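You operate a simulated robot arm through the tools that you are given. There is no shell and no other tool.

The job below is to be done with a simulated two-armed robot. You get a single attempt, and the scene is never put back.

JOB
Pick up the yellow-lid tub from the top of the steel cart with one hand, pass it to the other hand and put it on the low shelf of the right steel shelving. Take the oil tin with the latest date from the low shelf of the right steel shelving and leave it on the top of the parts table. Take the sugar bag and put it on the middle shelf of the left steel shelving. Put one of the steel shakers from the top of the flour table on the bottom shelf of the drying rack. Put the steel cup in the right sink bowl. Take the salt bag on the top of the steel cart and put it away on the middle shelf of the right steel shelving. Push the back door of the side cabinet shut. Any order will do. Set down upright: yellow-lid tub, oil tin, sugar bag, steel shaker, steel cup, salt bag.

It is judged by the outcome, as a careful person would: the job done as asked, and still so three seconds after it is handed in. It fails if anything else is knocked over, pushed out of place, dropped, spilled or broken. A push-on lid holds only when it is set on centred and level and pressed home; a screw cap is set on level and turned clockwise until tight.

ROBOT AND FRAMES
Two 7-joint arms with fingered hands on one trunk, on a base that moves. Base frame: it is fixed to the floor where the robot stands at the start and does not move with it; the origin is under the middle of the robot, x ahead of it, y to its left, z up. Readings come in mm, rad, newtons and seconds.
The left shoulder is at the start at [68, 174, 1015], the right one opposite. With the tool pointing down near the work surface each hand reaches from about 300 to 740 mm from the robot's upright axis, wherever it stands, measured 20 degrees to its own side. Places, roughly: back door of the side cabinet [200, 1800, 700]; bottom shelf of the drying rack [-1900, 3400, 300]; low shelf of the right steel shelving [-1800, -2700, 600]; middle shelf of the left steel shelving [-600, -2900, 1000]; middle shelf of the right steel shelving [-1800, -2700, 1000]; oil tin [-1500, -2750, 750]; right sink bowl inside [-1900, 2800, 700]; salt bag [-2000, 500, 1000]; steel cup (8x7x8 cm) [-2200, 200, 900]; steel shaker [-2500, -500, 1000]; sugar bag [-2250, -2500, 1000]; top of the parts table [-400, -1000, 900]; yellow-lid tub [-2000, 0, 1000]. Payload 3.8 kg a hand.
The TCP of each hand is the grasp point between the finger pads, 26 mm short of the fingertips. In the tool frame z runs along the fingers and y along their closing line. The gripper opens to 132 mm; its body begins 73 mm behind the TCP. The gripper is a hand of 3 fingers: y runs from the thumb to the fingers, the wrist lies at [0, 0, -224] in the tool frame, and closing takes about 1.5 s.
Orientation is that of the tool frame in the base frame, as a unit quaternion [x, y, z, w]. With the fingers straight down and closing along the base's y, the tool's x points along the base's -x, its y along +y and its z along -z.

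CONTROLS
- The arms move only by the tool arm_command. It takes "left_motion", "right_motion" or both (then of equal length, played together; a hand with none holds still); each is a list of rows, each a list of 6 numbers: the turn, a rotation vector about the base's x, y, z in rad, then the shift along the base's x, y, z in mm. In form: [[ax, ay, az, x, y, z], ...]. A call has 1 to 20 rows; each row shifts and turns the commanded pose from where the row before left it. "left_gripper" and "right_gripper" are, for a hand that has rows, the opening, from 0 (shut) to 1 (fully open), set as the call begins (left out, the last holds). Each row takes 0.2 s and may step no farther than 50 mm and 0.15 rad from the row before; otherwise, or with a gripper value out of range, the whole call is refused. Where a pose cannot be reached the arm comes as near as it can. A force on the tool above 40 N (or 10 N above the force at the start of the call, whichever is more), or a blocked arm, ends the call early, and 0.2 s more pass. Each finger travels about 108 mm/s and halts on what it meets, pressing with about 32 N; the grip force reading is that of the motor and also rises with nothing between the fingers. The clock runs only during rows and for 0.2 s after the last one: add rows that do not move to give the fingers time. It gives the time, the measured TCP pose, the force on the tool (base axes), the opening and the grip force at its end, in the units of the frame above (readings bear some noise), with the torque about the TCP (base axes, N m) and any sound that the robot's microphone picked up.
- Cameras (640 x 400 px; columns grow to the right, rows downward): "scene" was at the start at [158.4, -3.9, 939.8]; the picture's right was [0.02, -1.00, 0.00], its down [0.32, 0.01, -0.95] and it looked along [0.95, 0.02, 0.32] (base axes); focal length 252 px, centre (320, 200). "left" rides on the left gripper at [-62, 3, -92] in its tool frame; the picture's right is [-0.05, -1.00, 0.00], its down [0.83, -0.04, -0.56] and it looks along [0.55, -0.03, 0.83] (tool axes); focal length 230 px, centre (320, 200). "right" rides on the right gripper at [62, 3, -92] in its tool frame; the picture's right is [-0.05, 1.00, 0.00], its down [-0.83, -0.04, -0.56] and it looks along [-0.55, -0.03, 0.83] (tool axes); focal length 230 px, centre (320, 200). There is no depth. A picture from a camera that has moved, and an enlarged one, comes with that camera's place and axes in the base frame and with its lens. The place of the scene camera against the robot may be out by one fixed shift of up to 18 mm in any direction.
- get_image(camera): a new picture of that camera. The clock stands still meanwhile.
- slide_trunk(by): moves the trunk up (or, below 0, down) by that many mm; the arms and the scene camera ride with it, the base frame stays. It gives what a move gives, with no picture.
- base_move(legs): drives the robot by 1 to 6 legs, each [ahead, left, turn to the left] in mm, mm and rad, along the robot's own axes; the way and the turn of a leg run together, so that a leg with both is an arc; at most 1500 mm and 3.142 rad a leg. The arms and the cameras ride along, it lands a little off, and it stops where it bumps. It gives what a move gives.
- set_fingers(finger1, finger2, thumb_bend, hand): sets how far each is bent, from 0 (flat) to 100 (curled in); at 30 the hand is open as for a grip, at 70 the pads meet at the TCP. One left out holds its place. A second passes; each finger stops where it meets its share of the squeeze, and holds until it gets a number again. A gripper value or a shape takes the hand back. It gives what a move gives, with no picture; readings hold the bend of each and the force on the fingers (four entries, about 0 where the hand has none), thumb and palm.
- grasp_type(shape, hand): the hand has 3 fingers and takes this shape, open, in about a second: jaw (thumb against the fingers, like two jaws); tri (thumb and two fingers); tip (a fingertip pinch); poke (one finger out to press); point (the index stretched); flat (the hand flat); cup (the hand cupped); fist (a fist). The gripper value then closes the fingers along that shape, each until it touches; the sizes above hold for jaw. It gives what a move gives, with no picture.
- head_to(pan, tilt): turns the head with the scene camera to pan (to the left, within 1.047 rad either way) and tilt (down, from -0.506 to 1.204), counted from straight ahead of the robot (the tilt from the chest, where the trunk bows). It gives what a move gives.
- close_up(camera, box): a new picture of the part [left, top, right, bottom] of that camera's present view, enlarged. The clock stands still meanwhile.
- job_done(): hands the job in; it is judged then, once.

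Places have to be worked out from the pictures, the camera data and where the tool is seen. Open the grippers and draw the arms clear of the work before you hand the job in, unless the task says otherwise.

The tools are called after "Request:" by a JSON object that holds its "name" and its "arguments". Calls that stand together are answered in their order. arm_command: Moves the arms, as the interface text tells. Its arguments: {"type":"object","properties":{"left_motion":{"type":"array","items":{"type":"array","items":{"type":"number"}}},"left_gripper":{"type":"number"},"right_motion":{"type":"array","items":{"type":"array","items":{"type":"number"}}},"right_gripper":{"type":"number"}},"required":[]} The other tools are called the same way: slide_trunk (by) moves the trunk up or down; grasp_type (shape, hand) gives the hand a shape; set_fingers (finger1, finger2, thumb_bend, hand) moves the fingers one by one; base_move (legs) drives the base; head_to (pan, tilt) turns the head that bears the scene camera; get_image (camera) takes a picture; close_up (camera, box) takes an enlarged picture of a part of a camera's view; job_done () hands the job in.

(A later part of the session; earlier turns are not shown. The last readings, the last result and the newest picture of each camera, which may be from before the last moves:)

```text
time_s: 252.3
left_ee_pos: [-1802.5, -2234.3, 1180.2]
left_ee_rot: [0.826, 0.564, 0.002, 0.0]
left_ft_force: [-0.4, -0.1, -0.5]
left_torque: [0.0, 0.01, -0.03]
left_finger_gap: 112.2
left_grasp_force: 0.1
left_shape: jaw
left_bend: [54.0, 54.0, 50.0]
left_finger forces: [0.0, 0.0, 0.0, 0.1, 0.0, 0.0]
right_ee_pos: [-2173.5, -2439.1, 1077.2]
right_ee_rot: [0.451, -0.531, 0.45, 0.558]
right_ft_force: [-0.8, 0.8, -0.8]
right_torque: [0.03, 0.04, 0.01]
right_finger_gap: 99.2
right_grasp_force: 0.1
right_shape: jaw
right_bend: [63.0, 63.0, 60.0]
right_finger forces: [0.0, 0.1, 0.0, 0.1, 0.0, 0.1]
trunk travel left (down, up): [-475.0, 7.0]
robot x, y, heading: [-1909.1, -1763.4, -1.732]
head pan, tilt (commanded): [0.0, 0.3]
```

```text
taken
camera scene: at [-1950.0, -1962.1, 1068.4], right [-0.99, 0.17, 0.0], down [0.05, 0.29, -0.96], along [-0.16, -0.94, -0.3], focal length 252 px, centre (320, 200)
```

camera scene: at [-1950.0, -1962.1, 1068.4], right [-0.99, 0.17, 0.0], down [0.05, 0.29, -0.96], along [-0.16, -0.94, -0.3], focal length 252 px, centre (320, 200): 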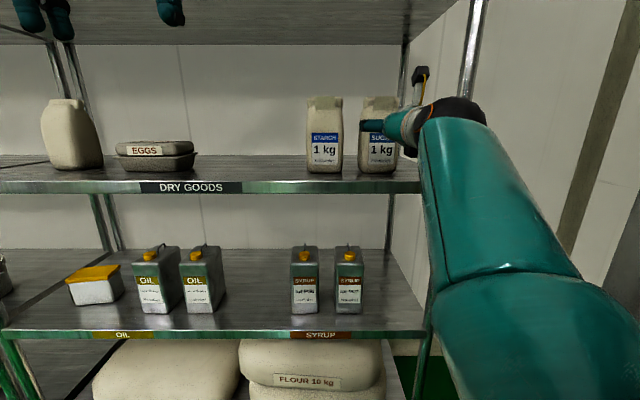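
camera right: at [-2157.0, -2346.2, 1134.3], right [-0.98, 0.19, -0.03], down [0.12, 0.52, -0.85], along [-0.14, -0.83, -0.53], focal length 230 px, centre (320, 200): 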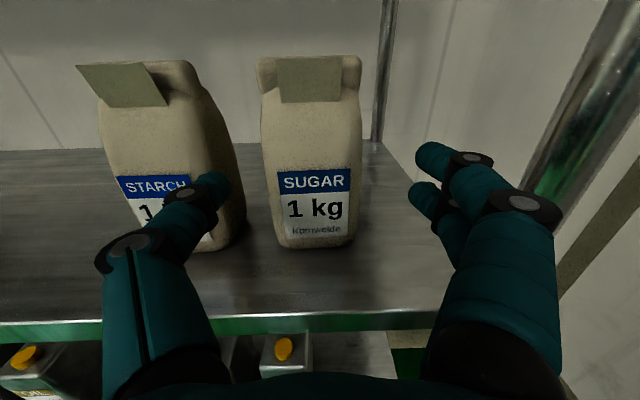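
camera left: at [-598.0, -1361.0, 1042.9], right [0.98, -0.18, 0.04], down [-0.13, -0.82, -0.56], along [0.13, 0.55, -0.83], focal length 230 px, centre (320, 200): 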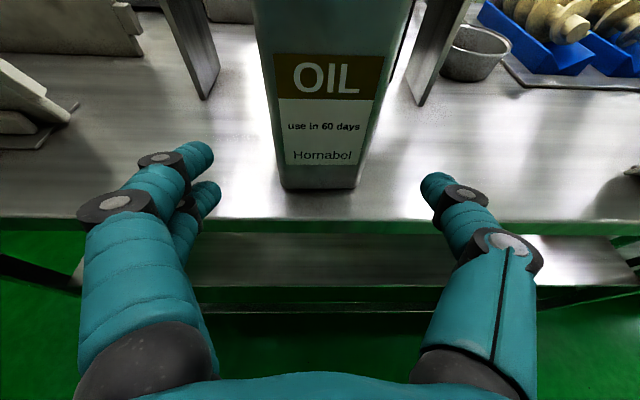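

Aligned within ~6 mm. Shifting left 6 mm and advancing 75 mm along the fingers, then checking.

Request:
{"name": "arm_command", "arguments": {"right_motion": [[0, 0, 0, 6, -1, 0], [0, 0, 0, -4.7, -24.5, 0], [0, 0, 0, -4.7, -24.5, 0], [0, 0, 0, -4.7, -24.5, 0], [0, 0, 0, 0, 0, 0]]}}

Request:
{"name": "get_image", "arguments": {"camera": "right"}}

```text
time_s: 253.5
left_ee_pos: [-1802.8, -2235.1, 1180.9]
left_ee_rot: [0.826, 0.564, 0.001, 0.0]
left_ft_force: [0.6, -0.6, -0.2]
left_torque: [-0.01, -0.01, 0.0]
left_finger_gap: 111.8
left_grasp_force: 0.1
left_shape: jaw
left_bend: [54.0, 54.0, 50.0]
left_finger forces: [0.1, 0.0, 0.1, 0.0, 0.0, 0.1]
right_ee_pos: [-2180.9, -2512.7, 1076.4]
right_ee_rot: [0.451, -0.531, 0.45, 0.558]
right_ft_force: [-0.8, 1.6, 0.1]
right_torque: [-0.02, 0.0, 0.0]
right_finger_gap: 99.4
right_grasp_force: 0.0
right_shape: jaw
right_bend: [63.0, 63.0, 60.0]
right_finger forces: [0.0, 0.0, 0.0, 0.0, 0.0, 0.0]
trunk travel left (down, up): [-475.0, 7.0]
robot x, y, heading: [-1914.1, -1756.4, -1.74]
head pan, tilt (commanded): [0.0, 0.3]
```

```text
taken
camera right: at [-2164.7, -2420.8, 1134.0], right [-0.98, 0.19, -0.03], down [0.12, 0.52, -0.85], along [-0.14, -0.83, -0.53], focal length 230 px, centre (320, 200)
```

right: 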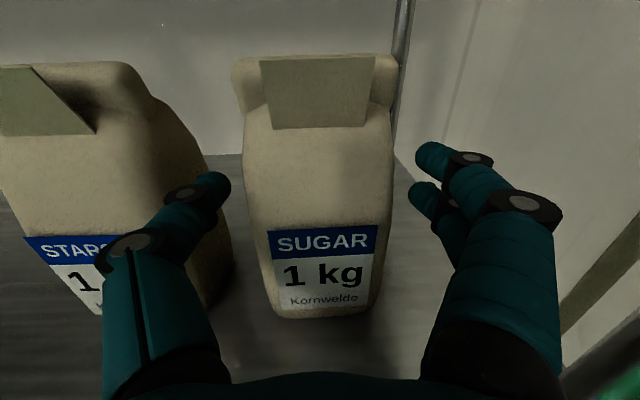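

The thumb would come close to the starch bag, so I'll narrow to ~88 mm (bag ~82 mm) before advancing the last ~20 mm.

Request:
{"name": "arm_command", "arguments": {"right_motion": [[0, 0, 0, 0, 0, 0], [0, 0, 0, 0, 0, 0], [0, 0, 0, 0, 0, 0]], "right_gripper": 0.68}}

Request:
{"name": "get_image", "arguments": {"camera": "right"}}

Request:
{"name": "close_up", "arguments": {"camera": "scene", "box": [280, 70, 460, 190]}}

```text
time_s: 254.3
left_ee_pos: [-1804.3, -2234.8, 1181.1]
left_ee_rot: [0.826, 0.564, 0.002, 0.0]
left_ft_force: [0.1, -0.6, 0.3]
left_torque: [-0.01, 0.01, -0.01]
left_finger_gap: 112.2
left_grasp_force: 0.0
left_shape: jaw
left_bend: [54.0, 54.0, 50.0]
left_finger forces: [0.1, 0.0, 0.0, 0.1, 0.0, 0.1]
right_ee_pos: [-2181.0, -2513.8, 1075.1]
right_ee_rot: [0.451, -0.532, 0.45, 0.558]
right_ft_force: [-1.0, 0.2, 0.5]
right_torque: [0.04, 0.0, 0.01]
right_finger_gap: 90.3
right_grasp_force: 0.1
right_shape: jaw
right_bend: [68.0, 68.0, 65.0]
right_finger forces: [0.0, 0.1, 0.0, 0.0, 0.0, 0.0]
trunk travel left (down, up): [-475.0, 7.0]
robot x, y, heading: [-1911.0, -1759.4, -1.741]
head pan, tilt (commanded): [0.0, 0.3]
```

```text
taken
camera right: at [-2165.0, -2420.9, 1134.0], right [-0.98, 0.19, -0.03], down [0.12, 0.52, -0.85], along [-0.14, -0.83, -0.53], focal length 230 px, centre (320, 200)
```

right: 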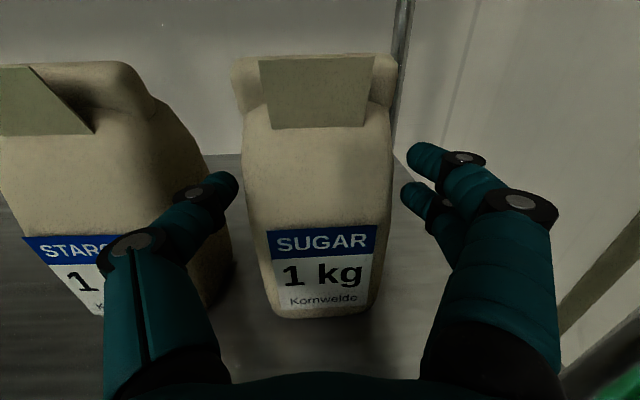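

```text
3.33 times, centred on (370, 130) of scene
camera zoom: at [-1949.9, -1961.9, 1068.3], right [-0.99, 0.17, 0.0], down [0.05, 0.29, -0.96], along [-0.16, -0.94, -0.3], focal length 839 px, centre (153, 433)
```

zoom: 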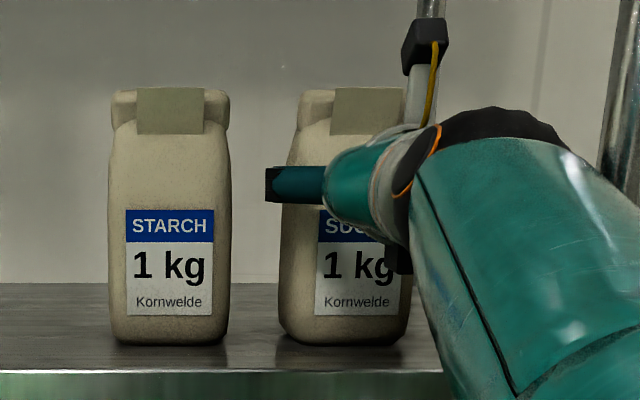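

The scene view shows ~24 mm between thumb and starch — good. Advancing 22 mm and closing on the sugar bag.

Request:
{"name": "arm_command", "arguments": {"right_motion": [[0, 0, 0, -2.1, -10.8, 0], [0, 0, 0, -2.1, -10.8, 0], [0, 0, 0, 0, 0, 0]]}}

Request:
{"name": "arm_command", "arguments": {"right_motion": [[0, 0, 0, 0, 0, 0], [0, 0, 0, 0, 0, 0], [0, 0, 0, 0, 0, 0], [0, 0, 0, 0, 0, 0], [0, 0, 0, 0, 0, 0], [0, 0, 0, 0, 0, 0]], "right_gripper": 0.25}}

Request:
{"name": "get_image", "arguments": {"camera": "right"}}

```text
time_s: 255.1
left_ee_pos: [-1804.5, -2234.2, 1180.6]
left_ee_rot: [0.826, 0.563, 0.001, 0.0]
left_ft_force: [0.0, -0.2, 0.2]
left_torque: [-0.01, -0.01, -0.03]
left_finger_gap: 112.3
left_grasp_force: 0.1
left_shape: jaw
left_bend: [54.0, 54.0, 50.0]
left_finger forces: [0.0, 0.0, 0.0, 0.0, 0.1, 0.0]
right_ee_pos: [-2185.9, -2534.8, 1075.7]
right_ee_rot: [0.452, -0.531, 0.45, 0.558]
right_ft_force: [0.3, 0.0, -0.3]
right_torque: [0.0, 0.02, -0.01]
right_finger_gap: 90.2
right_grasp_force: 0.0
right_shape: jaw
right_bend: [68.0, 68.0, 65.0]
right_finger forces: [0.1, 0.0, 0.1, 0.1, 0.0, 0.0]
trunk travel left (down, up): [-475.0, 7.0]
robot x, y, heading: [-1912.1, -1756.9, -1.742]
head pan, tilt (commanded): [0.0, 0.3]
```

```text
time_s: 256.5
left_ee_pos: [-1802.9, -2234.2, 1180.9]
left_ee_rot: [0.826, 0.563, 0.001, 0.001]
left_ft_force: [0.4, 0.9, 0.4]
left_torque: [-0.01, -0.03, 0.0]
left_finger_gap: 111.7
left_grasp_force: 0.1
left_shape: jaw
left_bend: [54.0, 54.0, 50.0]
left_finger forces: [0.0, 0.1, 0.1, 0.0, 0.0, 0.0]
right_ee_pos: [-2186.1, -2534.2, 1074.9]
right_ee_rot: [0.452, -0.531, 0.451, 0.558]
right_ft_force: [2.2, -1.4, 2.4]
right_torque: [0.0, 0.01, -0.03]
right_finger_gap: 72.9
right_grasp_force: 32.1
right_shape: jaw
right_bend: [72.0, 72.0, 70.0]
right_finger forces: [13.7, 13.7, 0.0, 0.0, 30.6, 0.1]
trunk travel left (down, up): [-475.0, 7.0]
robot x, y, heading: [-1905.0, -1758.4, -1.739]
head pan, tilt (commanded): [0.0, 0.3]
```

```text
taken
camera right: at [-2168.9, -2442.4, 1134.4], right [-0.98, 0.19, -0.03], down [0.12, 0.52, -0.85], along [-0.14, -0.83, -0.53], focal length 230 px, centre (320, 200)
```

right: 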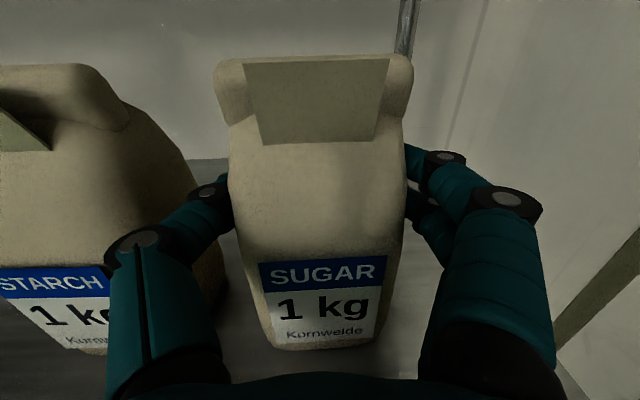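

Sugar bag gripped at 73 mm. Lifting 25 mm.

Request:
{"name": "arm_command", "arguments": {"right_motion": [[0, 0, 0, 0, 0, 6], [0, 0, 0, 0, 0, 10], [0, 0, 0, 0, 0, 10], [0, 0, 0, 0, 0, 0]]}}

Request:
{"name": "close_up", "arguments": {"camera": "scene", "box": [280, 70, 460, 190]}}

```text
time_s: 257.5
left_ee_pos: [-1804.3, -2236.2, 1179.4]
left_ee_rot: [0.826, 0.563, 0.003, -0.001]
left_ft_force: [0.0, 0.4, 0.8]
left_torque: [-0.03, 0.01, 0.03]
left_finger_gap: 111.9
left_grasp_force: 0.1
left_shape: jaw
left_bend: [54.0, 54.0, 50.0]
left_finger forces: [0.0, 0.0, 0.1, 0.0, 0.0, 0.0]
right_ee_pos: [-2186.0, -2536.2, 1099.2]
right_ee_rot: [0.453, -0.532, 0.449, 0.557]
right_ft_force: [-0.3, -1.1, -10.6]
right_torque: [0.22, 0.0, 0.0]
right_finger_gap: 73.4
right_grasp_force: 31.9
right_shape: jaw
right_bend: [72.0, 72.0, 70.0]
right_finger forces: [13.5, 15.0, 0.0, 0.0, 29.3, 0.0]
trunk travel left (down, up): [-475.0, 7.0]
robot x, y, heading: [-1909.3, -1761.7, -1.74]
head pan, tilt (commanded): [0.0, 0.3]
```

```text
3.33 times, centred on (370, 130) of scene
camera zoom: at [-1950.4, -1963.1, 1067.9], right [-0.99, 0.17, 0.0], down [0.05, 0.29, -0.95], along [-0.16, -0.94, -0.3], focal length 839 px, centre (153, 433)
```

zoom: 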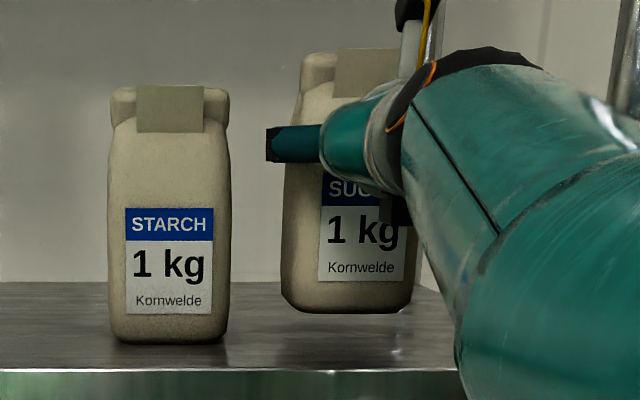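

Lifted cleanly. Backing the base straight out.

Request:
{"name": "base_move", "arguments": {"legs": [[-280, 0, 0]]}}

Request:
{"name": "get_image", "arguments": {"camera": "scene"}}

Request:
{"name": "get_image", "arguments": {"camera": "right"}}

```text
time_s: 259.4
left_ee_pos: [-1757.1, -1961.3, 1179.2]
left_ee_rot: [0.826, 0.563, 0.003, -0.001]
left_ft_force: [0.6, -0.3, 0.2]
left_torque: [-0.05, 0.01, 0.01]
left_finger_gap: 111.9
left_grasp_force: 0.0
left_shape: jaw
left_bend: [54.0, 54.0, 50.0]
left_finger forces: [0.0, 0.1, 0.0, 0.0, 0.0, 0.0]
right_ee_pos: [-2139.5, -2261.1, 1099.9]
right_ee_rot: [0.453, -0.532, 0.45, 0.557]
right_ft_force: [-0.8, 0.4, -10.0]
right_torque: [0.23, -0.06, -0.01]
right_finger_gap: 73.1
right_grasp_force: 32.6
right_shape: jaw
right_bend: [72.0, 72.0, 70.0]
right_finger forces: [13.6, 15.0, 0.0, 0.0, 29.5, 0.0]
trunk travel left (down, up): [-475.0, 7.0]
robot x, y, heading: [-1862.8, -1485.4, -1.731]
head pan, tilt (commanded): [0.0, 0.3]
```

```text
taken
camera scene: at [-1903.9, -1688.1, 1068.0], right [-0.99, 0.17, 0.0], down [0.05, 0.29, -0.95], along [-0.16, -0.94, -0.3], focal length 252 px, centre (320, 200)
```

scene: 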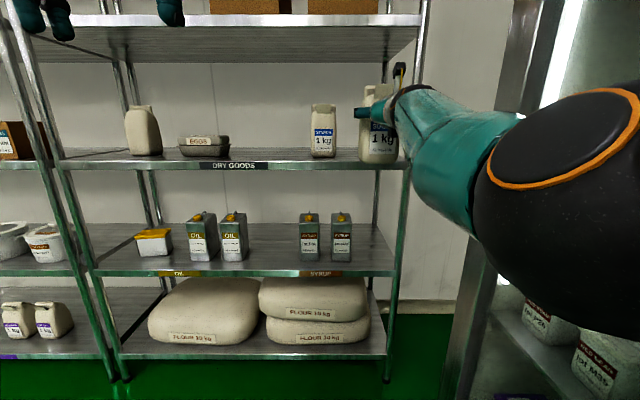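

```text
taken
camera right: at [-2122.8, -2169.0, 1158.3], right [-0.98, 0.19, -0.03], down [0.12, 0.52, -0.85], along [-0.14, -0.83, -0.53], focal length 230 px, centre (320, 200)
```

right: 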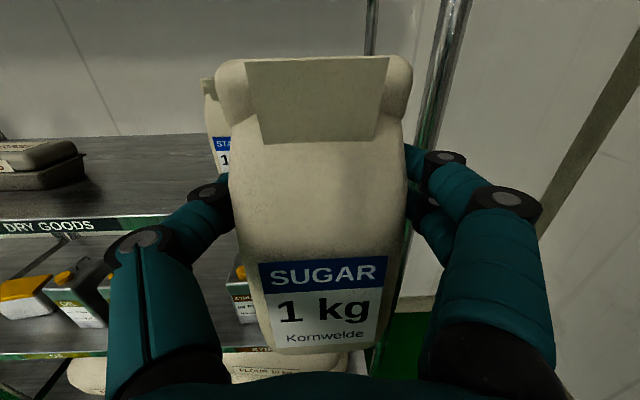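

The bag is held well. Sliding left parallel to the shelving until I'm in front of the free space on the left shelving's middle shelf.

Request:
{"name": "base_move", "arguments": {"legs": [[0, 1480, 0]]}}

Request:
{"name": "get_image", "arguments": {"camera": "scene"}}

Request:
{"name": "get_image", "arguments": {"camera": "right"}}

```text
time_s: 272.9
left_ee_pos: [-262.3, -2209.8, 1179.0]
left_ee_rot: [0.826, 0.564, 0.002, 0.0]
left_ft_force: [0.7, -0.2, -0.8]
left_torque: [0.01, 0.03, 0.03]
left_finger_gap: 112.1
left_grasp_force: 0.1
left_shape: jaw
left_bend: [54.0, 54.0, 50.0]
left_finger forces: [0.0, 0.0, 0.0, 0.0, 0.0, 0.0]
right_ee_pos: [-643.0, -2510.5, 1099.2]
right_ee_rot: [0.453, -0.532, 0.45, 0.557]
right_ft_force: [-0.1, 0.6, -10.5]
right_torque: [0.23, -0.01, 0.01]
right_finger_gap: 73.0
right_grasp_force: 32.4
right_shape: jaw
right_bend: [72.0, 72.0, 70.0]
right_finger forces: [13.7, 15.1, 0.0, 0.0, 29.4, 0.0]
trunk travel left (down, up): [-475.0, 7.0]
robot x, y, heading: [-370.9, -1735.6, -1.734]
head pan, tilt (commanded): [0.0, 0.3]
```

```text
taken
camera scene: at [-409.2, -1936.4, 1068.1], right [-0.99, 0.16, 0.0], down [0.05, 0.29, -0.95], along [-0.16, -0.94, -0.3], focal length 252 px, centre (320, 200)
```

scene: 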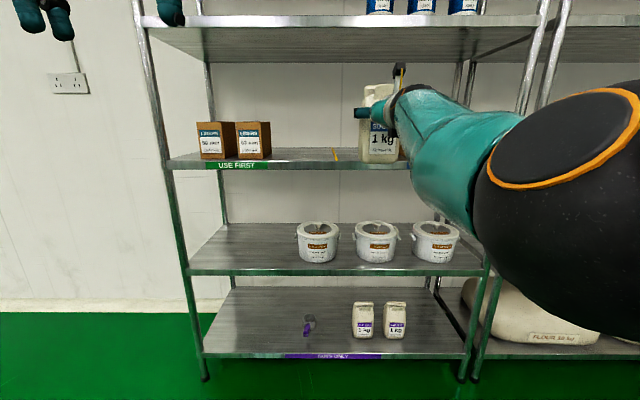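

```text
taken
camera right: at [-626.6, -2417.9, 1158.3], right [-0.98, 0.18, -0.03], down [0.12, 0.52, -0.84], along [-0.14, -0.83, -0.53], focal length 230 px, centre (320, 200)
```

right: 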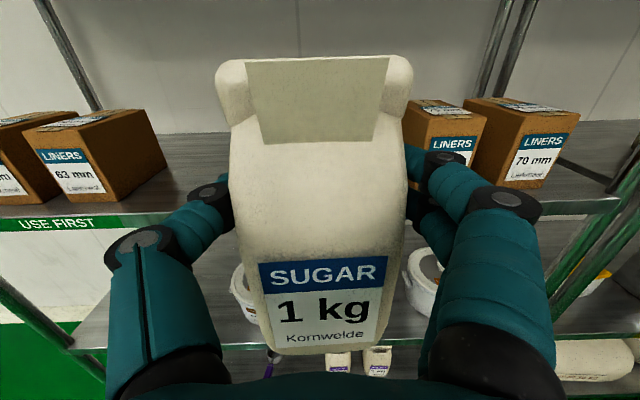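

There's a small yellow mark on the shelf's edge; zooming in to understand the layout before placing.

Request:
{"name": "close_up", "arguments": {"camera": "scene", "box": [180, 80, 440, 180]}}

Request:
{"name": "close_up", "arguments": {"camera": "right", "box": [0, 60, 640, 260]}}

```text
2.46 times, centred on (310, 130) of scene
camera zoom: at [-409.2, -1936.4, 1068.1], right [-0.99, 0.16, 0.0], down [0.05, 0.29, -0.95], along [-0.16, -0.94, -0.3], focal length 620 px, centre (345, 372)
```

zoom: 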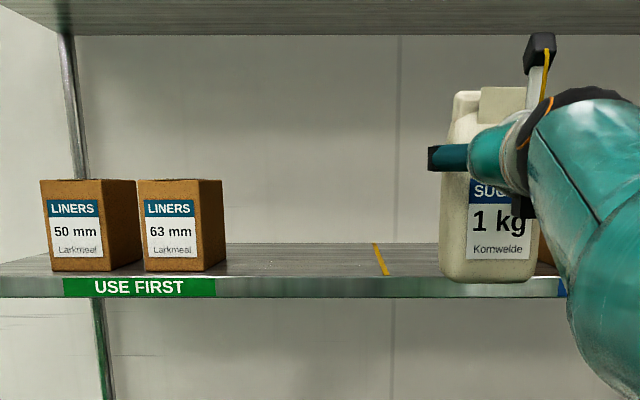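

```text
1.00 times, centred on (320, 160) of right (not enlarged: the box is as wide or as high as the picture)
camera zoom: at [-626.6, -2417.9, 1158.3], right [-0.98, 0.18, -0.03], down [0.12, 0.52, -0.84], along [-0.14, -0.83, -0.53], focal length 230 px, centre (320, 240)
```

zoom: 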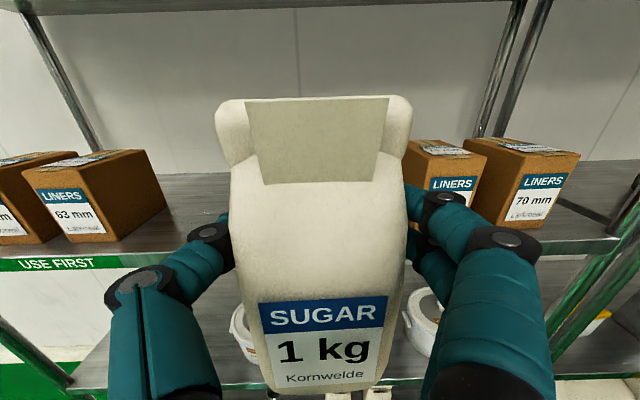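

The shelf is split by a yellow tape into USE FIRST and NEW STOCK; there's a free ~220 mm span between the tape (x≈-598) and the NEW STOCK boxes (x≈-820). I'll aim for its middle, x≈-706. Driving ahead 180 mm.

Request:
{"name": "base_move", "arguments": {"legs": [[180, -5, 0]]}}

Request:
{"name": "get_image", "arguments": {"camera": "right"}}

Request:
{"name": "get_image", "arguments": {"camera": "scene"}}

```text
time_s: 274.4
left_ee_pos: [-296.1, -2386.7, 1179.9]
left_ee_rot: [0.825, 0.565, 0.002, -0.001]
left_ft_force: [0.3, -0.2, -0.1]
left_torque: [0.01, 0.01, -0.02]
left_finger_gap: 111.8
left_grasp_force: 0.0
left_shape: jaw
left_bend: [54.0, 54.0, 50.0]
left_finger forces: [0.0, 0.1, 0.0, 0.1, 0.0, 0.0]
right_ee_pos: [-678.7, -2688.8, 1100.6]
right_ee_rot: [0.453, -0.53, 0.451, 0.557]
right_ft_force: [-0.3, -0.3, -10.3]
right_torque: [0.18, -0.04, 0.03]
right_finger_gap: 73.2
right_grasp_force: 32.6
right_shape: jaw
right_bend: [72.0, 72.0, 70.0]
right_finger forces: [13.4, 15.4, 0.0, 0.0, 29.5, 0.0]
trunk travel left (down, up): [-475.0, 7.0]
robot x, y, heading: [-403.8, -1909.2, -1.734]
head pan, tilt (commanded): [0.0, 0.3]
```

```text
taken
camera right: at [-661.5, -2595.8, 1158.7], right [-0.98, 0.18, -0.03], down [0.12, 0.52, -0.85], along [-0.14, -0.83, -0.53], focal length 230 px, centre (320, 200)
```

right: 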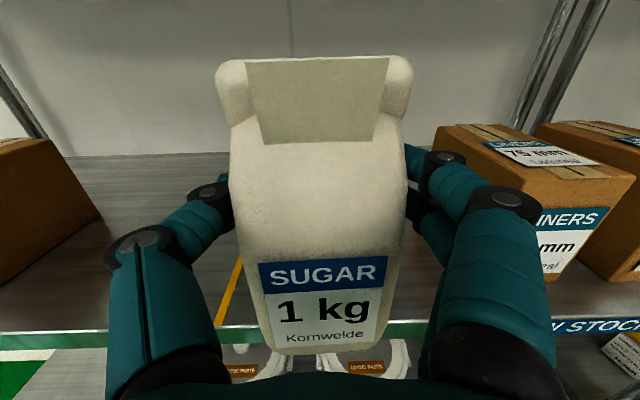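

```text
taken
camera scene: at [-443.8, -2114.6, 1068.3], right [-0.99, 0.16, 0.0], down [0.05, 0.29, -0.95], along [-0.16, -0.94, -0.3], focal length 252 px, centre (320, 200)
```

scene: 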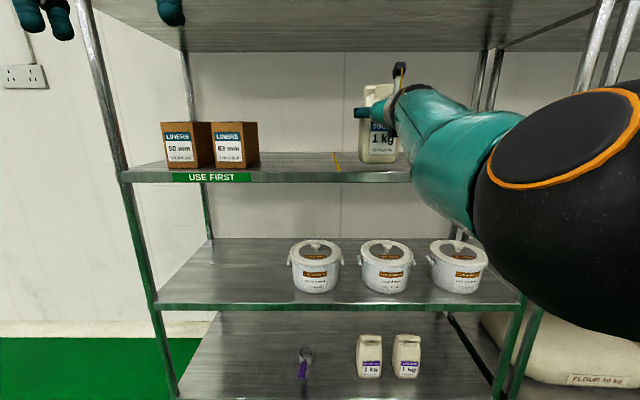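

Box side is at x≈-884 and tape at ≈-600, so the middle is x≈-737. Moving the base 36 mm right and 100 mm ahead.

Request:
{"name": "base_move", "arguments": {"legs": [[20, -38, 0], [80, 0, 0]]}}

Request:
{"name": "get_image", "arguments": {"camera": "right"}}

Request:
{"name": "close_up", "arguments": {"camera": "scene", "box": [280, 50, 480, 190]}}

```text
time_s: 276.0
left_ee_pos: [-348.7, -2477.3, 1180.8]
left_ee_rot: [0.825, 0.565, 0.002, 0.001]
left_ft_force: [0.7, 0.0, 0.3]
left_torque: [0.01, 0.01, 0.0]
left_finger_gap: 112.2
left_grasp_force: 0.1
left_shape: jaw
left_bend: [54.0, 54.0, 50.0]
left_finger forces: [0.1, 0.0, 0.1, 0.1, 0.1, 0.1]
right_ee_pos: [-730.1, -2779.8, 1100.0]
right_ee_rot: [0.453, -0.531, 0.451, 0.556]
right_ft_force: [-0.2, -1.2, -9.6]
right_torque: [0.17, -0.03, 0.01]
right_finger_gap: 72.9
right_grasp_force: 31.9
right_shape: jaw
right_bend: [72.0, 72.0, 70.0]
right_finger forces: [13.5, 15.4, 0.0, 0.0, 29.7, 0.0]
trunk travel left (down, up): [-475.0, 7.0]
robot x, y, heading: [-455.9, -1998.7, -1.733]
head pan, tilt (commanded): [0.0, 0.3]
```

```text
taken
camera right: at [-713.6, -2686.6, 1158.4], right [-0.98, 0.18, -0.03], down [0.12, 0.52, -0.84], along [-0.14, -0.83, -0.53], focal length 230 px, centre (320, 200)
```

right: 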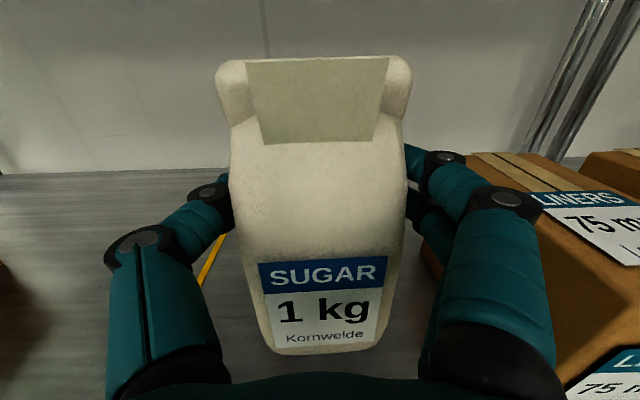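

```text
2.86 times, centred on (380, 120) of scene
camera zoom: at [-496.6, -2205.1, 1068.2], right [-0.99, 0.16, 0.0], down [0.05, 0.29, -0.95], along [-0.15, -0.94, -0.3], focal length 719 px, centre (149, 429)
```

zoom: 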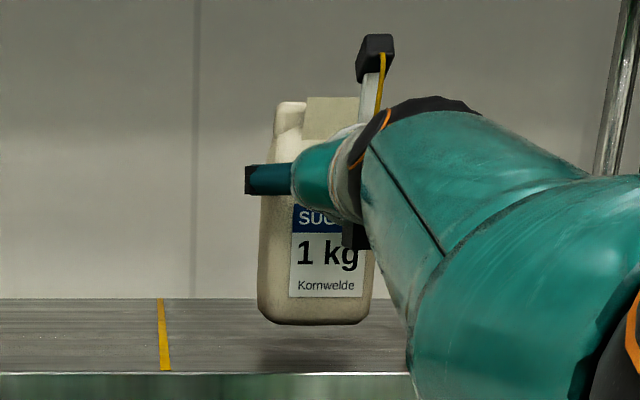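

Well placed between tape and box with ~50 mm to spare. Lowering the bag toward the shelf.

Request:
{"name": "arm_command", "arguments": {"right_motion": [[0, 0, 0, 0, 0, -7], [0, 0, 0, 0, 0, -7], [0, 0, 0, 0, 0, -4], [0, 0, 0, 0, 0, 0]]}}

Request:
{"name": "arm_command", "arguments": {"right_motion": [[0, 0, 0, 0, 0, -2], [0, 0, 0, 0, 0, -2], [0, 0, 0, 0, 0, 0]]}}

```text
time_s: 277.0
left_ee_pos: [-349.3, -2477.3, 1180.6]
left_ee_rot: [0.825, 0.565, 0.002, 0.0]
left_ft_force: [0.2, 1.0, 0.3]
left_torque: [-0.02, -0.01, -0.01]
left_finger_gap: 112.2
left_grasp_force: 0.1
left_shape: jaw
left_bend: [54.0, 54.0, 50.0]
left_finger forces: [0.1, 0.0, 0.0, 0.0, 0.0, 0.0]
right_ee_pos: [-729.8, -2778.5, 1082.5]
right_ee_rot: [0.454, -0.531, 0.45, 0.556]
right_ft_force: [-0.1, 0.1, -9.7]
right_torque: [0.27, 0.01, 0.01]
right_finger_gap: 73.0
right_grasp_force: 32.0
right_shape: jaw
right_bend: [72.0, 72.0, 70.0]
right_finger forces: [13.5, 15.3, 0.1, 0.0, 29.7, 0.1]
trunk travel left (down, up): [-475.0, 7.0]
robot x, y, heading: [-455.2, -1994.9, -1.732]
head pan, tilt (commanded): [0.0, 0.3]
```

```text
time_s: 277.8
left_ee_pos: [-349.4, -2476.6, 1180.3]
left_ee_rot: [0.825, 0.565, 0.002, 0.0]
left_ft_force: [0.1, -0.5, 0.0]
left_torque: [0.0, 0.0, 0.01]
left_finger_gap: 112.1
left_grasp_force: 0.1
left_shape: jaw
left_bend: [54.0, 54.0, 50.0]
left_finger forces: [0.0, 0.1, 0.1, 0.0, 0.0, 0.0]
right_ee_pos: [-728.9, -2777.3, 1077.7]
right_ee_rot: [0.454, -0.531, 0.451, 0.556]
right_ft_force: [0.7, 1.3, -8.9]
right_torque: [0.22, 0.01, 0.0]
right_finger_gap: 73.1
right_grasp_force: 32.5
right_shape: jaw
right_bend: [72.0, 72.0, 70.0]
right_finger forces: [13.6, 15.5, 0.0, 0.0, 29.8, 0.0]
trunk travel left (down, up): [-475.0, 7.0]
robot x, y, heading: [-452.8, -2003.9, -1.732]
head pan, tilt (commanded): [0.0, 0.3]
```

Still hanging; continuing down in 2 mm steps.

Request:
{"name": "arm_command", "arguments": {"right_motion": [[0, 0, 0, 0, 0, -2], [0, 0, 0, 0, 0, -2], [0, 0, 0, 0, 0, 0]]}}

Request:
{"name": "arm_command", "arguments": {"right_motion": [[0, 0, 0, 0, 0, -2], [0, 0, 0, 0, 0, 0]]}}

Request:
{"name": "close_up", "arguments": {"camera": "scene", "box": [280, 50, 480, 190]}}

```text
time_s: 278.6
left_ee_pos: [-348.7, -2476.0, 1181.9]
left_ee_rot: [0.825, 0.564, 0.002, 0.002]
left_ft_force: [0.8, 0.3, 0.0]
left_torque: [-0.01, -0.02, -0.03]
left_finger_gap: 111.9
left_grasp_force: 0.0
left_shape: jaw
left_bend: [54.0, 54.0, 50.0]
left_finger forces: [0.0, 0.0, 0.0, 0.1, 0.1, 0.0]
right_ee_pos: [-729.4, -2777.1, 1078.2]
right_ee_rot: [0.452, -0.53, 0.451, 0.558]
right_ft_force: [1.6, 2.2, -1.1]
right_torque: [0.03, 0.08, -0.02]
right_finger_gap: 72.9
right_grasp_force: 32.0
right_shape: jaw
right_bend: [72.0, 72.0, 70.0]
right_finger forces: [14.1, 15.5, 0.1, 0.0, 30.5, 0.0]
trunk travel left (down, up): [-475.0, 7.0]
robot x, y, heading: [-458.2, -2000.8, -1.735]
head pan, tilt (commanded): [0.0, 0.3]
```

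```text
time_s: 279.2
left_ee_pos: [-348.2, -2474.9, 1181.5]
left_ee_rot: [0.825, 0.565, 0.001, 0.001]
left_ft_force: [0.4, 0.1, 1.0]
left_torque: [0.0, 0.01, -0.05]
left_finger_gap: 112.1
left_grasp_force: 0.0
left_shape: jaw
left_bend: [54.0, 54.0, 50.0]
left_finger forces: [0.0, 0.0, 0.0, 0.1, 0.1, 0.0]
right_ee_pos: [-729.2, -2776.8, 1076.8]
right_ee_rot: [0.452, -0.529, 0.452, 0.558]
right_ft_force: [1.8, 4.5, 6.0]
right_torque: [-0.05, 0.07, 0.02]
right_finger_gap: 73.3
right_grasp_force: 32.1
right_shape: jaw
right_bend: [72.0, 72.0, 70.0]
right_finger forces: [14.7, 15.5, 0.0, 0.0, 31.3, 0.0]
trunk travel left (down, up): [-475.0, 7.0]
robot x, y, heading: [-452.3, -2000.9, -1.735]
head pan, tilt (commanded): [0.0, 0.3]
```

```text
2.86 times, centred on (380, 120) of scene
camera zoom: at [-495.6, -2202.8, 1068.9], right [-0.99, 0.16, 0.0], down [0.05, 0.29, -0.96], along [-0.15, -0.94, -0.29], focal length 719 px, centre (149, 429)
```

zoom: 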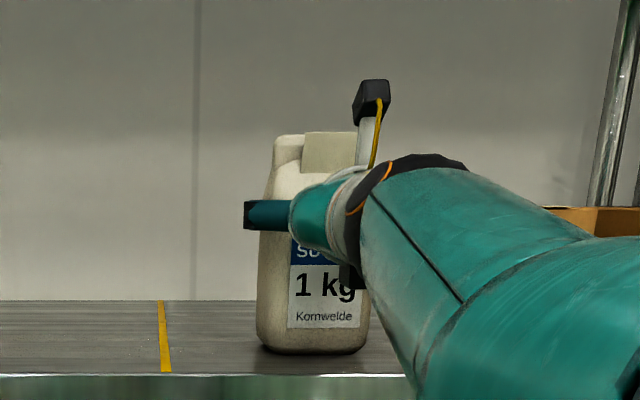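

The bag is down on the shelf and upright. Opening the right hand part-way and withdrawing.

Request:
{"name": "arm_command", "arguments": {"right_motion": [[0, 0, 0, 0, 0, 0], [0, 0, 0, 0, 0, 0], [0, 0, 0, 0, 0, 0], [0, 0, 0, 0, 0, 0]], "right_gripper": 0.8}}

Request:
{"name": "get_image", "arguments": {"camera": "right"}}

Request:
{"name": "base_move", "arguments": {"legs": [[-220, 0, 0]]}}

Request:
{"name": "get_image", "arguments": {"camera": "scene"}}

Request:
{"name": "get_image", "arguments": {"camera": "right"}}

```text
time_s: 280.2
left_ee_pos: [-348.8, -2476.6, 1180.6]
left_ee_rot: [0.825, 0.565, 0.002, 0.0]
left_ft_force: [0.0, 0.5, 0.7]
left_torque: [0.0, 0.04, 0.02]
left_finger_gap: 111.8
left_grasp_force: 0.0
left_shape: jaw
left_bend: [54.0, 54.0, 50.0]
left_finger forces: [0.1, 0.1, 0.0, 0.1, 0.0, 0.0]
right_ee_pos: [-729.5, -2777.7, 1073.1]
right_ee_rot: [0.453, -0.531, 0.45, 0.557]
right_ft_force: [-0.2, 0.3, 0.6]
right_torque: [-0.04, -0.02, -0.02]
right_finger_gap: 105.5
right_grasp_force: 0.0
right_shape: jaw
right_bend: [59.0, 59.0, 56.0]
right_finger forces: [0.0, 0.1, 0.0, 0.1, 0.1, 0.0]
trunk travel left (down, up): [-475.0, 7.0]
robot x, y, heading: [-454.0, -1999.4, -1.739]
head pan, tilt (commanded): [0.0, 0.3]
```

```text
taken
camera right: at [-713.5, -2685.3, 1130.8], right [-0.98, 0.18, -0.03], down [0.12, 0.52, -0.85], along [-0.14, -0.83, -0.53], focal length 230 px, centre (320, 200)
```

right: 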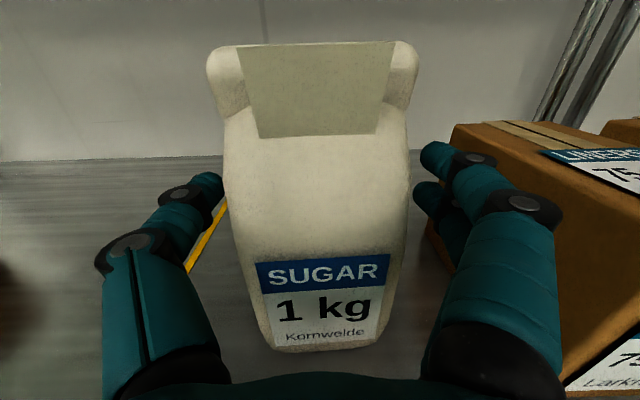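

```text
time_s: 281.9
left_ee_pos: [-312.1, -2262.5, 1179.9]
left_ee_rot: [0.824, 0.567, 0.002, 0.0]
left_ft_force: [-0.5, 0.4, -0.1]
left_torque: [-0.03, 0.01, 0.0]
left_finger_gap: 112.1
left_grasp_force: 0.0
left_shape: jaw
left_bend: [54.0, 54.0, 50.0]
left_finger forces: [0.1, 0.1, 0.0, 0.1, 0.1, 0.1]
right_ee_pos: [-692.8, -2562.5, 1072.5]
right_ee_rot: [0.454, -0.531, 0.451, 0.556]
right_ft_force: [0.4, -0.1, -1.5]
right_torque: [0.0, 0.02, 0.04]
right_finger_gap: 105.1
right_grasp_force: 0.1
right_shape: jaw
right_bend: [59.0, 59.0, 56.0]
right_finger forces: [0.1, 0.0, 0.0, 0.0, 0.0, 0.1]
trunk travel left (down, up): [-475.0, 7.0]
robot x, y, heading: [-419.8, -1785.2, -1.734]
head pan, tilt (commanded): [0.0, 0.3]
```

```text
taken
camera scene: at [-460.6, -1988.8, 1068.3], right [-0.99, 0.16, 0.0], down [0.05, 0.29, -0.96], along [-0.15, -0.94, -0.3], focal length 252 px, centre (320, 200)
```

scene: 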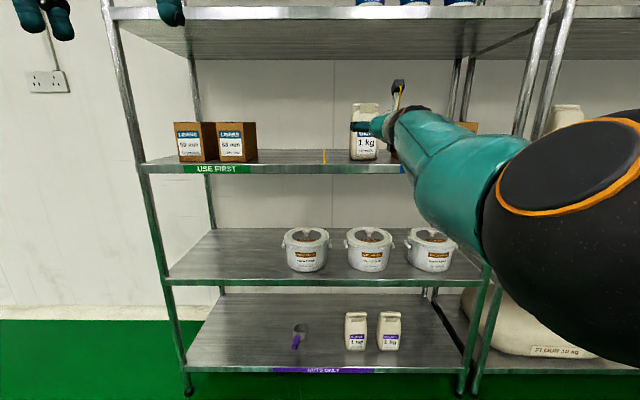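

```text
taken
camera right: at [-677.1, -2470.4, 1131.0], right [-0.98, 0.18, -0.03], down [0.12, 0.52, -0.85], along [-0.14, -0.83, -0.53], focal length 230 px, centre (320, 200)
```

right: 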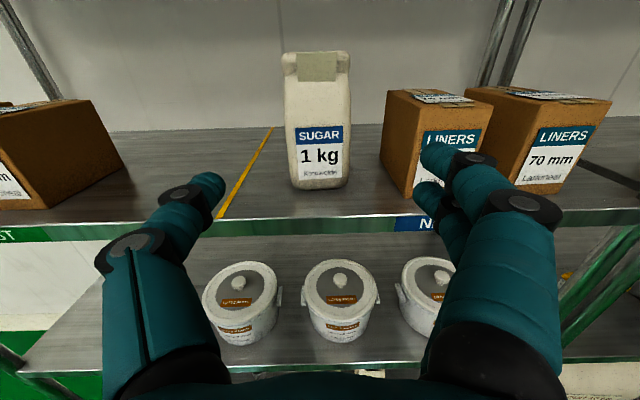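

Sugar bag stands upright on the left shelving's middle shelf. Five jobs done. Now I tuck the right arm (tool down) for driving back to the flour table.

Request:
{"name": "arm_command", "arguments": {"right_motion": [[0.141, -0.0231, 0, 5.5, 33, 8], [0.141, -0.0231, 0, 5.5, 33, 8], [0.141, -0.0231, 0, 5.5, 33, 8], [0.141, -0.0231, 0, 5.5, 33, 8], [0.141, -0.0231, 0, 5.5, 33, 8], [0.141, -0.0231, 0, 5.5, 33, 8], [0.141, -0.0231, 0, 5.5, 33, 8], [0.141, -0.0231, 0, 5.5, 33, 8], [0.141, -0.0231, 0, 5.5, 33, 8], [0.141, -0.0231, 0, 5.5, 33, 8], [0.141, -0.0231, 0, 5.5, 33, 8], [0, 0, 0, 0, 0, 0]], "right_gripper": 1}}

Request:
{"name": "get_image", "arguments": {"camera": "scene"}}

```text
time_s: 284.5
left_ee_pos: [-311.9, -2261.2, 1180.4]
left_ee_rot: [0.824, 0.566, 0.002, -0.001]
left_ft_force: [-0.6, 0.4, 0.4]
left_torque: [-0.04, 0.02, 0.0]
left_finger_gap: 112.0
left_grasp_force: 0.1
left_shape: jaw
left_bend: [54.0, 54.0, 50.0]
left_finger forces: [0.0, 0.0, 0.0, 0.1, 0.0, 0.0]
right_ee_pos: [-652.3, -2247.0, 1170.0]
right_ee_rot: [-0.658, 0.753, 0.001, -0.015]
right_ft_force: [-0.5, 0.0, 0.4]
right_torque: [-0.01, -0.01, -0.03]
right_finger_gap: 131.9
right_grasp_force: 0.1
right_shape: jaw
right_bend: [30.0, 30.0, 30.0]
right_finger forces: [0.0, 0.0, 0.0, 0.1, 0.1, 0.0]
right hand out of reach, approached as far as the arm can: row 8, 9, 10
trunk travel left (down, up): [-475.0, 7.0]
robot x, y, heading: [-423.8, -1786.4, -1.73]
head pan, tilt (commanded): [0.0, 0.3]
```

```text
taken
camera scene: at [-460.7, -1989.1, 1068.3], right [-0.99, 0.16, 0.0], down [0.05, 0.29, -0.96], along [-0.15, -0.94, -0.3], focal length 252 px, centre (320, 200)
```

scene: 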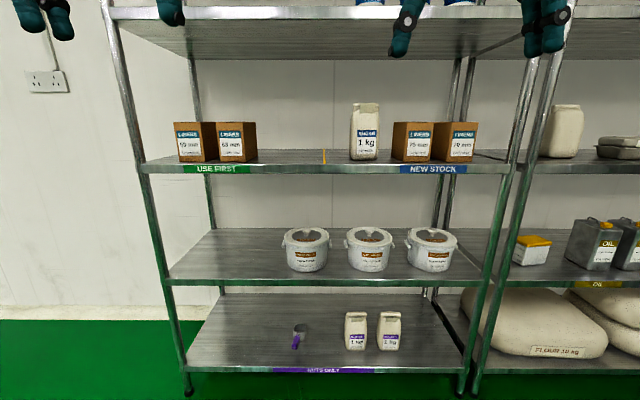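

The whole left shelving looks right. Turning right to face west and driving to the flour table side.

Request:
{"name": "base_move", "arguments": {"legs": [[0, 0, -1.41], [1170, 0, 0], [0, -1250, 0]]}}

Request:
{"name": "get_image", "arguments": {"camera": "scene"}}

```text
time_s: 304.9
left_ee_pos: [-2000.8, -631.4, 1181.3]
left_ee_rot: [0.991, -0.131, 0.001, 0.001]
left_ft_force: [-0.4, -0.3, -0.3]
left_torque: [0.01, -0.01, 0.01]
left_finger_gap: 111.8
left_grasp_force: 0.0
left_shape: jaw
left_bend: [54.0, 54.0, 50.0]
left_finger forces: [0.0, 0.0, 0.1, 0.0, 0.0, 0.0]
right_ee_pos: [-2022.9, -291.0, 1169.3]
right_ee_rot: [0.016, 1.0, 0.01, -0.011]
right_ft_force: [0.8, 0.1, 0.2]
right_torque: [0.0, 0.01, 0.0]
right_finger_gap: 131.9
right_grasp_force: 0.1
right_shape: jaw
right_bend: [30.0, 30.0, 30.0]
right_finger forces: [0.1, 0.1, 0.0, 0.1, 0.0, 0.0]
trunk travel left (down, up): [-475.0, 7.0]
robot x, y, heading: [-1537.9, -474.9, 3.082]
head pan, tilt (commanded): [0.0, 0.3]
```

```text
taken
camera scene: at [-1747.0, -468.1, 1068.4], right [0.06, 1.0, 0.0], down [0.3, -0.02, -0.96], along [-0.95, 0.05, -0.3], focal length 252 px, centre (320, 200)
```

scene: 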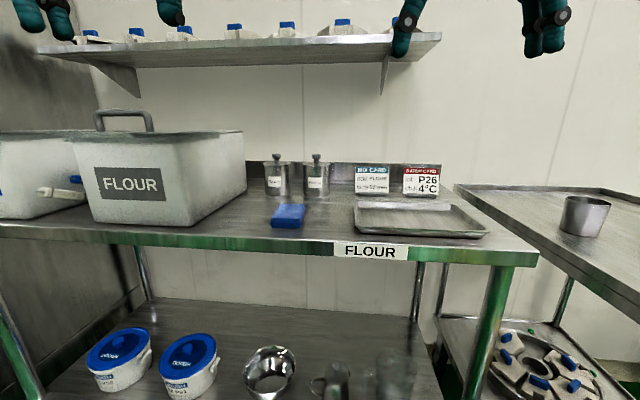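

I see two steel shakers at the back of the flour table, cards and tray to the right, and the cup on the cart. Zooming in.

Request:
{"name": "close_up", "arguments": {"camera": "scene", "box": [240, 130, 460, 260]}}

Request:
{"name": "close_up", "arguments": {"camera": "scene", "box": [480, 150, 640, 280]}}

```text
2.91 times, centred on (350, 195) of scene
camera zoom: at [-1747.0, -468.1, 1068.4], right [0.06, 1.0, 0.0], down [0.3, -0.02, -0.96], along [-0.95, 0.05, -0.3], focal length 732 px, centre (233, 214)
```

zoom: 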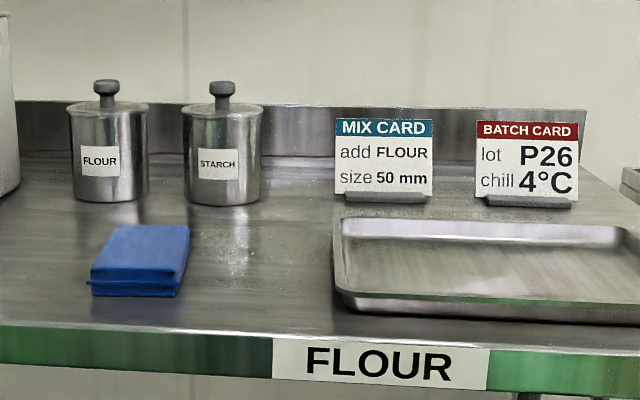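

```text
3.08 times, centred on (560, 215) of scene
camera zoom: at [-1747.0, -468.1, 1068.4], right [0.06, 1.0, 0.0], down [0.3, -0.02, -0.96], along [-0.95, 0.05, -0.3], focal length 775 px, centre (-418, 154)
```

zoom: 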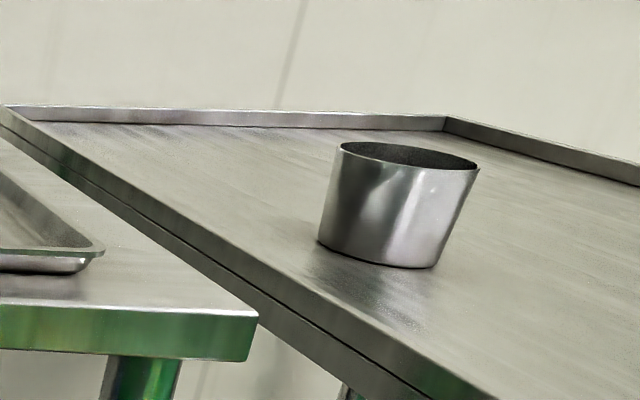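

Both shakers are 82 mm wide canisters (FLOUR, STARCH). Before choosing a grasp I want to see the drying rack and sink, so I'll turn right to look north.

Request:
{"name": "base_move", "arguments": {"legs": [[0, 0, -1.45]]}}

Request:
{"name": "get_image", "arguments": {"camera": "scene"}}

Request:
{"name": "close_up", "arguments": {"camera": "scene", "box": [200, 80, 360, 200]}}

```text
time_s: 308.9
left_ee_pos: [-1742.9, -29.9, 1180.2]
left_ee_rot: [-0.649, 0.761, 0.0, 0.0]
left_ft_force: [0.5, -0.6, -0.4]
left_torque: [0.02, 0.03, -0.01]
left_finger_gap: 112.0
left_grasp_force: 0.0
left_shape: jaw
left_bend: [54.0, 54.0, 50.0]
left_finger forces: [0.0, 0.0, 0.0, 0.0, 0.0, 0.0]
right_ee_pos: [-1406.3, 25.4, 1168.8]
right_ee_rot: [0.681, 0.732, 0.016, -0.001]
right_ft_force: [0.2, 0.3, 0.2]
right_torque: [-0.02, 0.01, -0.01]
right_finger_gap: 132.1
right_grasp_force: 0.0
right_shape: jaw
right_bend: [30.0, 30.0, 30.0]
right_finger forces: [0.0, 0.1, 0.1, 0.0, 0.1, 0.0]
trunk travel left (down, up): [-475.0, 7.0]
robot x, y, heading: [-1536.0, -474.0, 1.614]
head pan, tilt (commanded): [0.0, 0.3]
```

```text
taken
camera scene: at [-1555.1, -278.3, 1068.4], right [1.0, 0.05, 0.0], down [0.01, -0.3, -0.96], along [-0.04, 0.95, -0.3], focal length 252 px, centre (320, 200)
```

scene: 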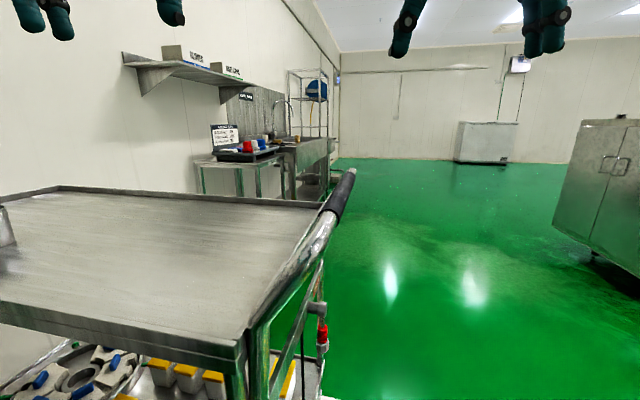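

```text
3.33 times, centred on (280, 140) of scene
camera zoom: at [-1555.1, -278.3, 1068.4], right [1.0, 0.05, 0.0], down [0.01, -0.3, -0.96], along [-0.04, 0.95, -0.3], focal length 839 px, centre (453, 400)
```

zoom: 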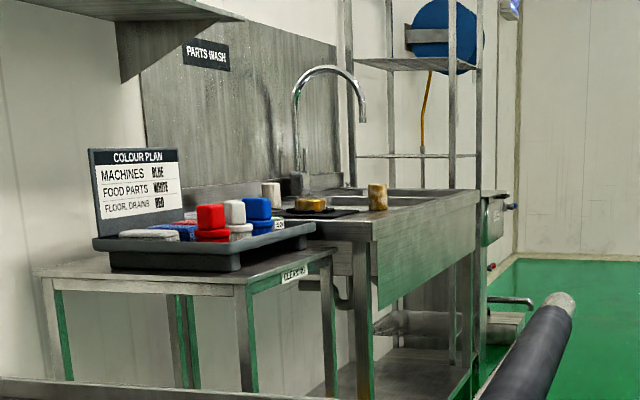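

The cart handle is close ahead, so I'll first go around it to the east, then drive north to inspect the sink and drying rack.

Request:
{"name": "base_move", "arguments": {"legs": [[300, -480, 0], [1500, 0, 0], [1450, 0, 0], [0, 0, 1.4]]}}

Request:
{"name": "get_image", "arguments": {"camera": "scene"}}

```text
time_s: 327.5
left_ee_pos: [-1498.2, 3190.0, 1191.7]
left_ee_rot: [-0.662, 0.749, 0.011, 0.003]
left_ft_force: [-0.2, 0.5, 0.9]
left_torque: [0.0, -0.01, -0.01]
left_finger_gap: 112.1
left_grasp_force: 0.1
left_shape: jaw
left_bend: [54.0, 54.0, 50.0]
left_finger forces: [0.0, 0.1, 0.0, 0.1, 0.0, 0.1]
right_ee_pos: [-1166.2, 3261.8, 1177.1]
right_ee_rot: [0.665, 0.747, 0.019, -0.009]
right_ft_force: [0.2, 0.2, 0.0]
right_torque: [-0.01, 0.01, 0.0]
right_finger_gap: 131.9
right_grasp_force: 0.0
right_shape: jaw
right_bend: [30.0, 30.0, 30.0]
right_finger forces: [0.1, 0.0, 0.0, 0.1, 0.0, 0.0]
trunk travel left (down, up): [-475.0, 7.0]
robot x, y, heading: [-1285.5, 2772.0, 1.662]
head pan, tilt (commanded): [0.0, 0.3]
stopped in leg 3: the robot was blocked; the commanded pose is now the measured one
```

```text
taken
camera scene: at [-1302.2, 2953.4, 1071.5], right [1.0, 0.09, -0.01], down [0.02, -0.28, -0.96], along [-0.09, 0.96, -0.28], focal length 252 px, centre (320, 200)
```

scene: 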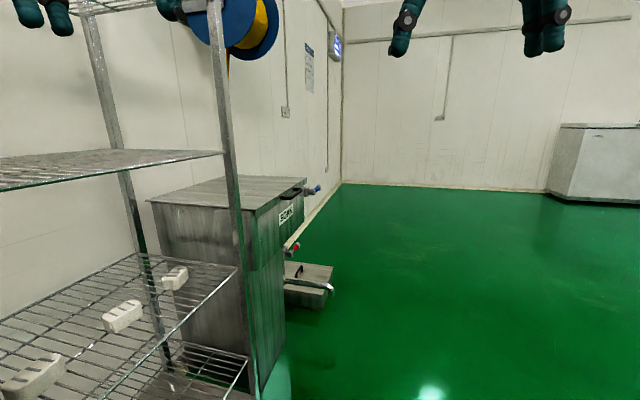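

The robot was blocked: the left hand has run up against the drying rack's post as the path drifted left. I'll back straight off right away and then check the rack.

Request:
{"name": "base_move", "arguments": {"legs": [[-300, 0, 0]]}}

Request:
{"name": "get_image", "arguments": {"camera": "scene"}}

```text
time_s: 329.6
left_ee_pos: [-1481.5, 2904.9, 1181.4]
left_ee_rot: [-0.662, 0.75, 0.001, -0.001]
left_ft_force: [-0.2, -0.3, 0.7]
left_torque: [-0.02, -0.02, 0.01]
left_finger_gap: 112.0
left_grasp_force: 0.1
left_shape: jaw
left_bend: [54.0, 54.0, 50.0]
left_finger forces: [0.1, 0.0, 0.1, 0.1, 0.0, 0.0]
right_ee_pos: [-1147.3, 2974.4, 1169.9]
right_ee_rot: [0.666, 0.746, 0.015, -0.001]
right_ft_force: [0.5, 0.0, 0.5]
right_torque: [-0.01, -0.01, 0.02]
right_finger_gap: 131.8
right_grasp_force: 0.0
right_shape: jaw
right_bend: [30.0, 30.0, 30.0]
right_finger forces: [0.0, 0.1, 0.0, 0.0, 0.0, 0.0]
trunk travel left (down, up): [-475.0, 7.0]
robot x, y, heading: [-1261.5, 2467.3, 1.663]
head pan, tilt (commanded): [0.0, 0.3]
```

```text
taken
camera scene: at [-1284.6, 2665.9, 1068.2], right [1.0, 0.09, 0.0], down [0.03, -0.29, -0.96], along [-0.08, 0.95, -0.3], focal length 252 px, centre (320, 200)
```

scene: 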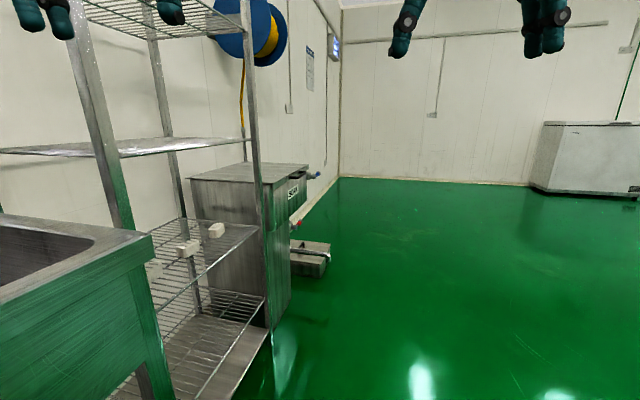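

Backed off; the rack appears to be in place. Moving east for room, then turning to face the sink and rack squarely.

Request:
{"name": "base_move", "arguments": {"legs": [[0, -480, 0], [500, 0, 0], [0, 0, 1.48]]}}

Request:
{"name": "get_image", "arguments": {"camera": "scene"}}

```text
time_s: 340.4
left_ee_pos: [-1276.5, 2825.6, 1180.0]
left_ee_rot: [0.995, -0.104, 0.0, 0.001]
left_ft_force: [0.3, 1.2, -0.1]
left_torque: [-0.01, 0.02, 0.01]
left_finger_gap: 112.1
left_grasp_force: 0.1
left_shape: jaw
left_bend: [54.0, 54.0, 50.0]
left_finger forces: [0.0, 0.0, 0.1, 0.0, 0.0, 0.0]
right_ee_pos: [-1318.0, 3164.7, 1170.4]
right_ee_rot: [-0.013, 1.0, 0.011, -0.012]
right_ft_force: [-0.1, 0.2, 0.2]
right_torque: [-0.01, 0.02, -0.01]
right_finger_gap: 132.1
right_grasp_force: 0.0
right_shape: jaw
right_bend: [30.0, 30.0, 30.0]
right_finger forces: [0.1, 0.0, 0.0, 0.0, 0.1, 0.0]
trunk travel left (down, up): [-475.0, 7.0]
robot x, y, heading: [-825.3, 3009.0, -3.14]
head pan, tilt (commanded): [0.0, 0.3]
```

```text
taken
camera scene: at [-1033.0, 3004.4, 1068.3], right [0.0, 1.0, 0.0], down [0.3, 0.0, -0.96], along [-0.96, 0.0, -0.3], focal length 252 px, centre (320, 200)
```

scene: 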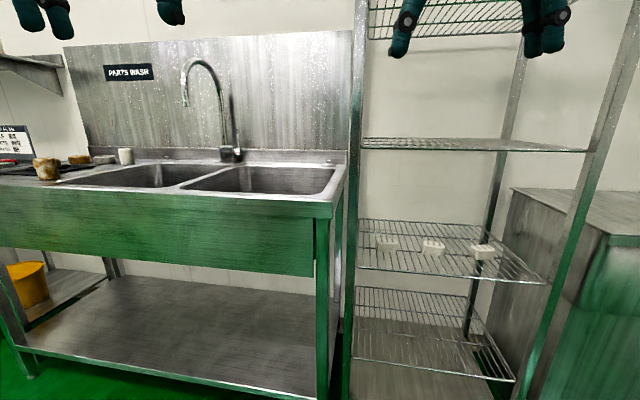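

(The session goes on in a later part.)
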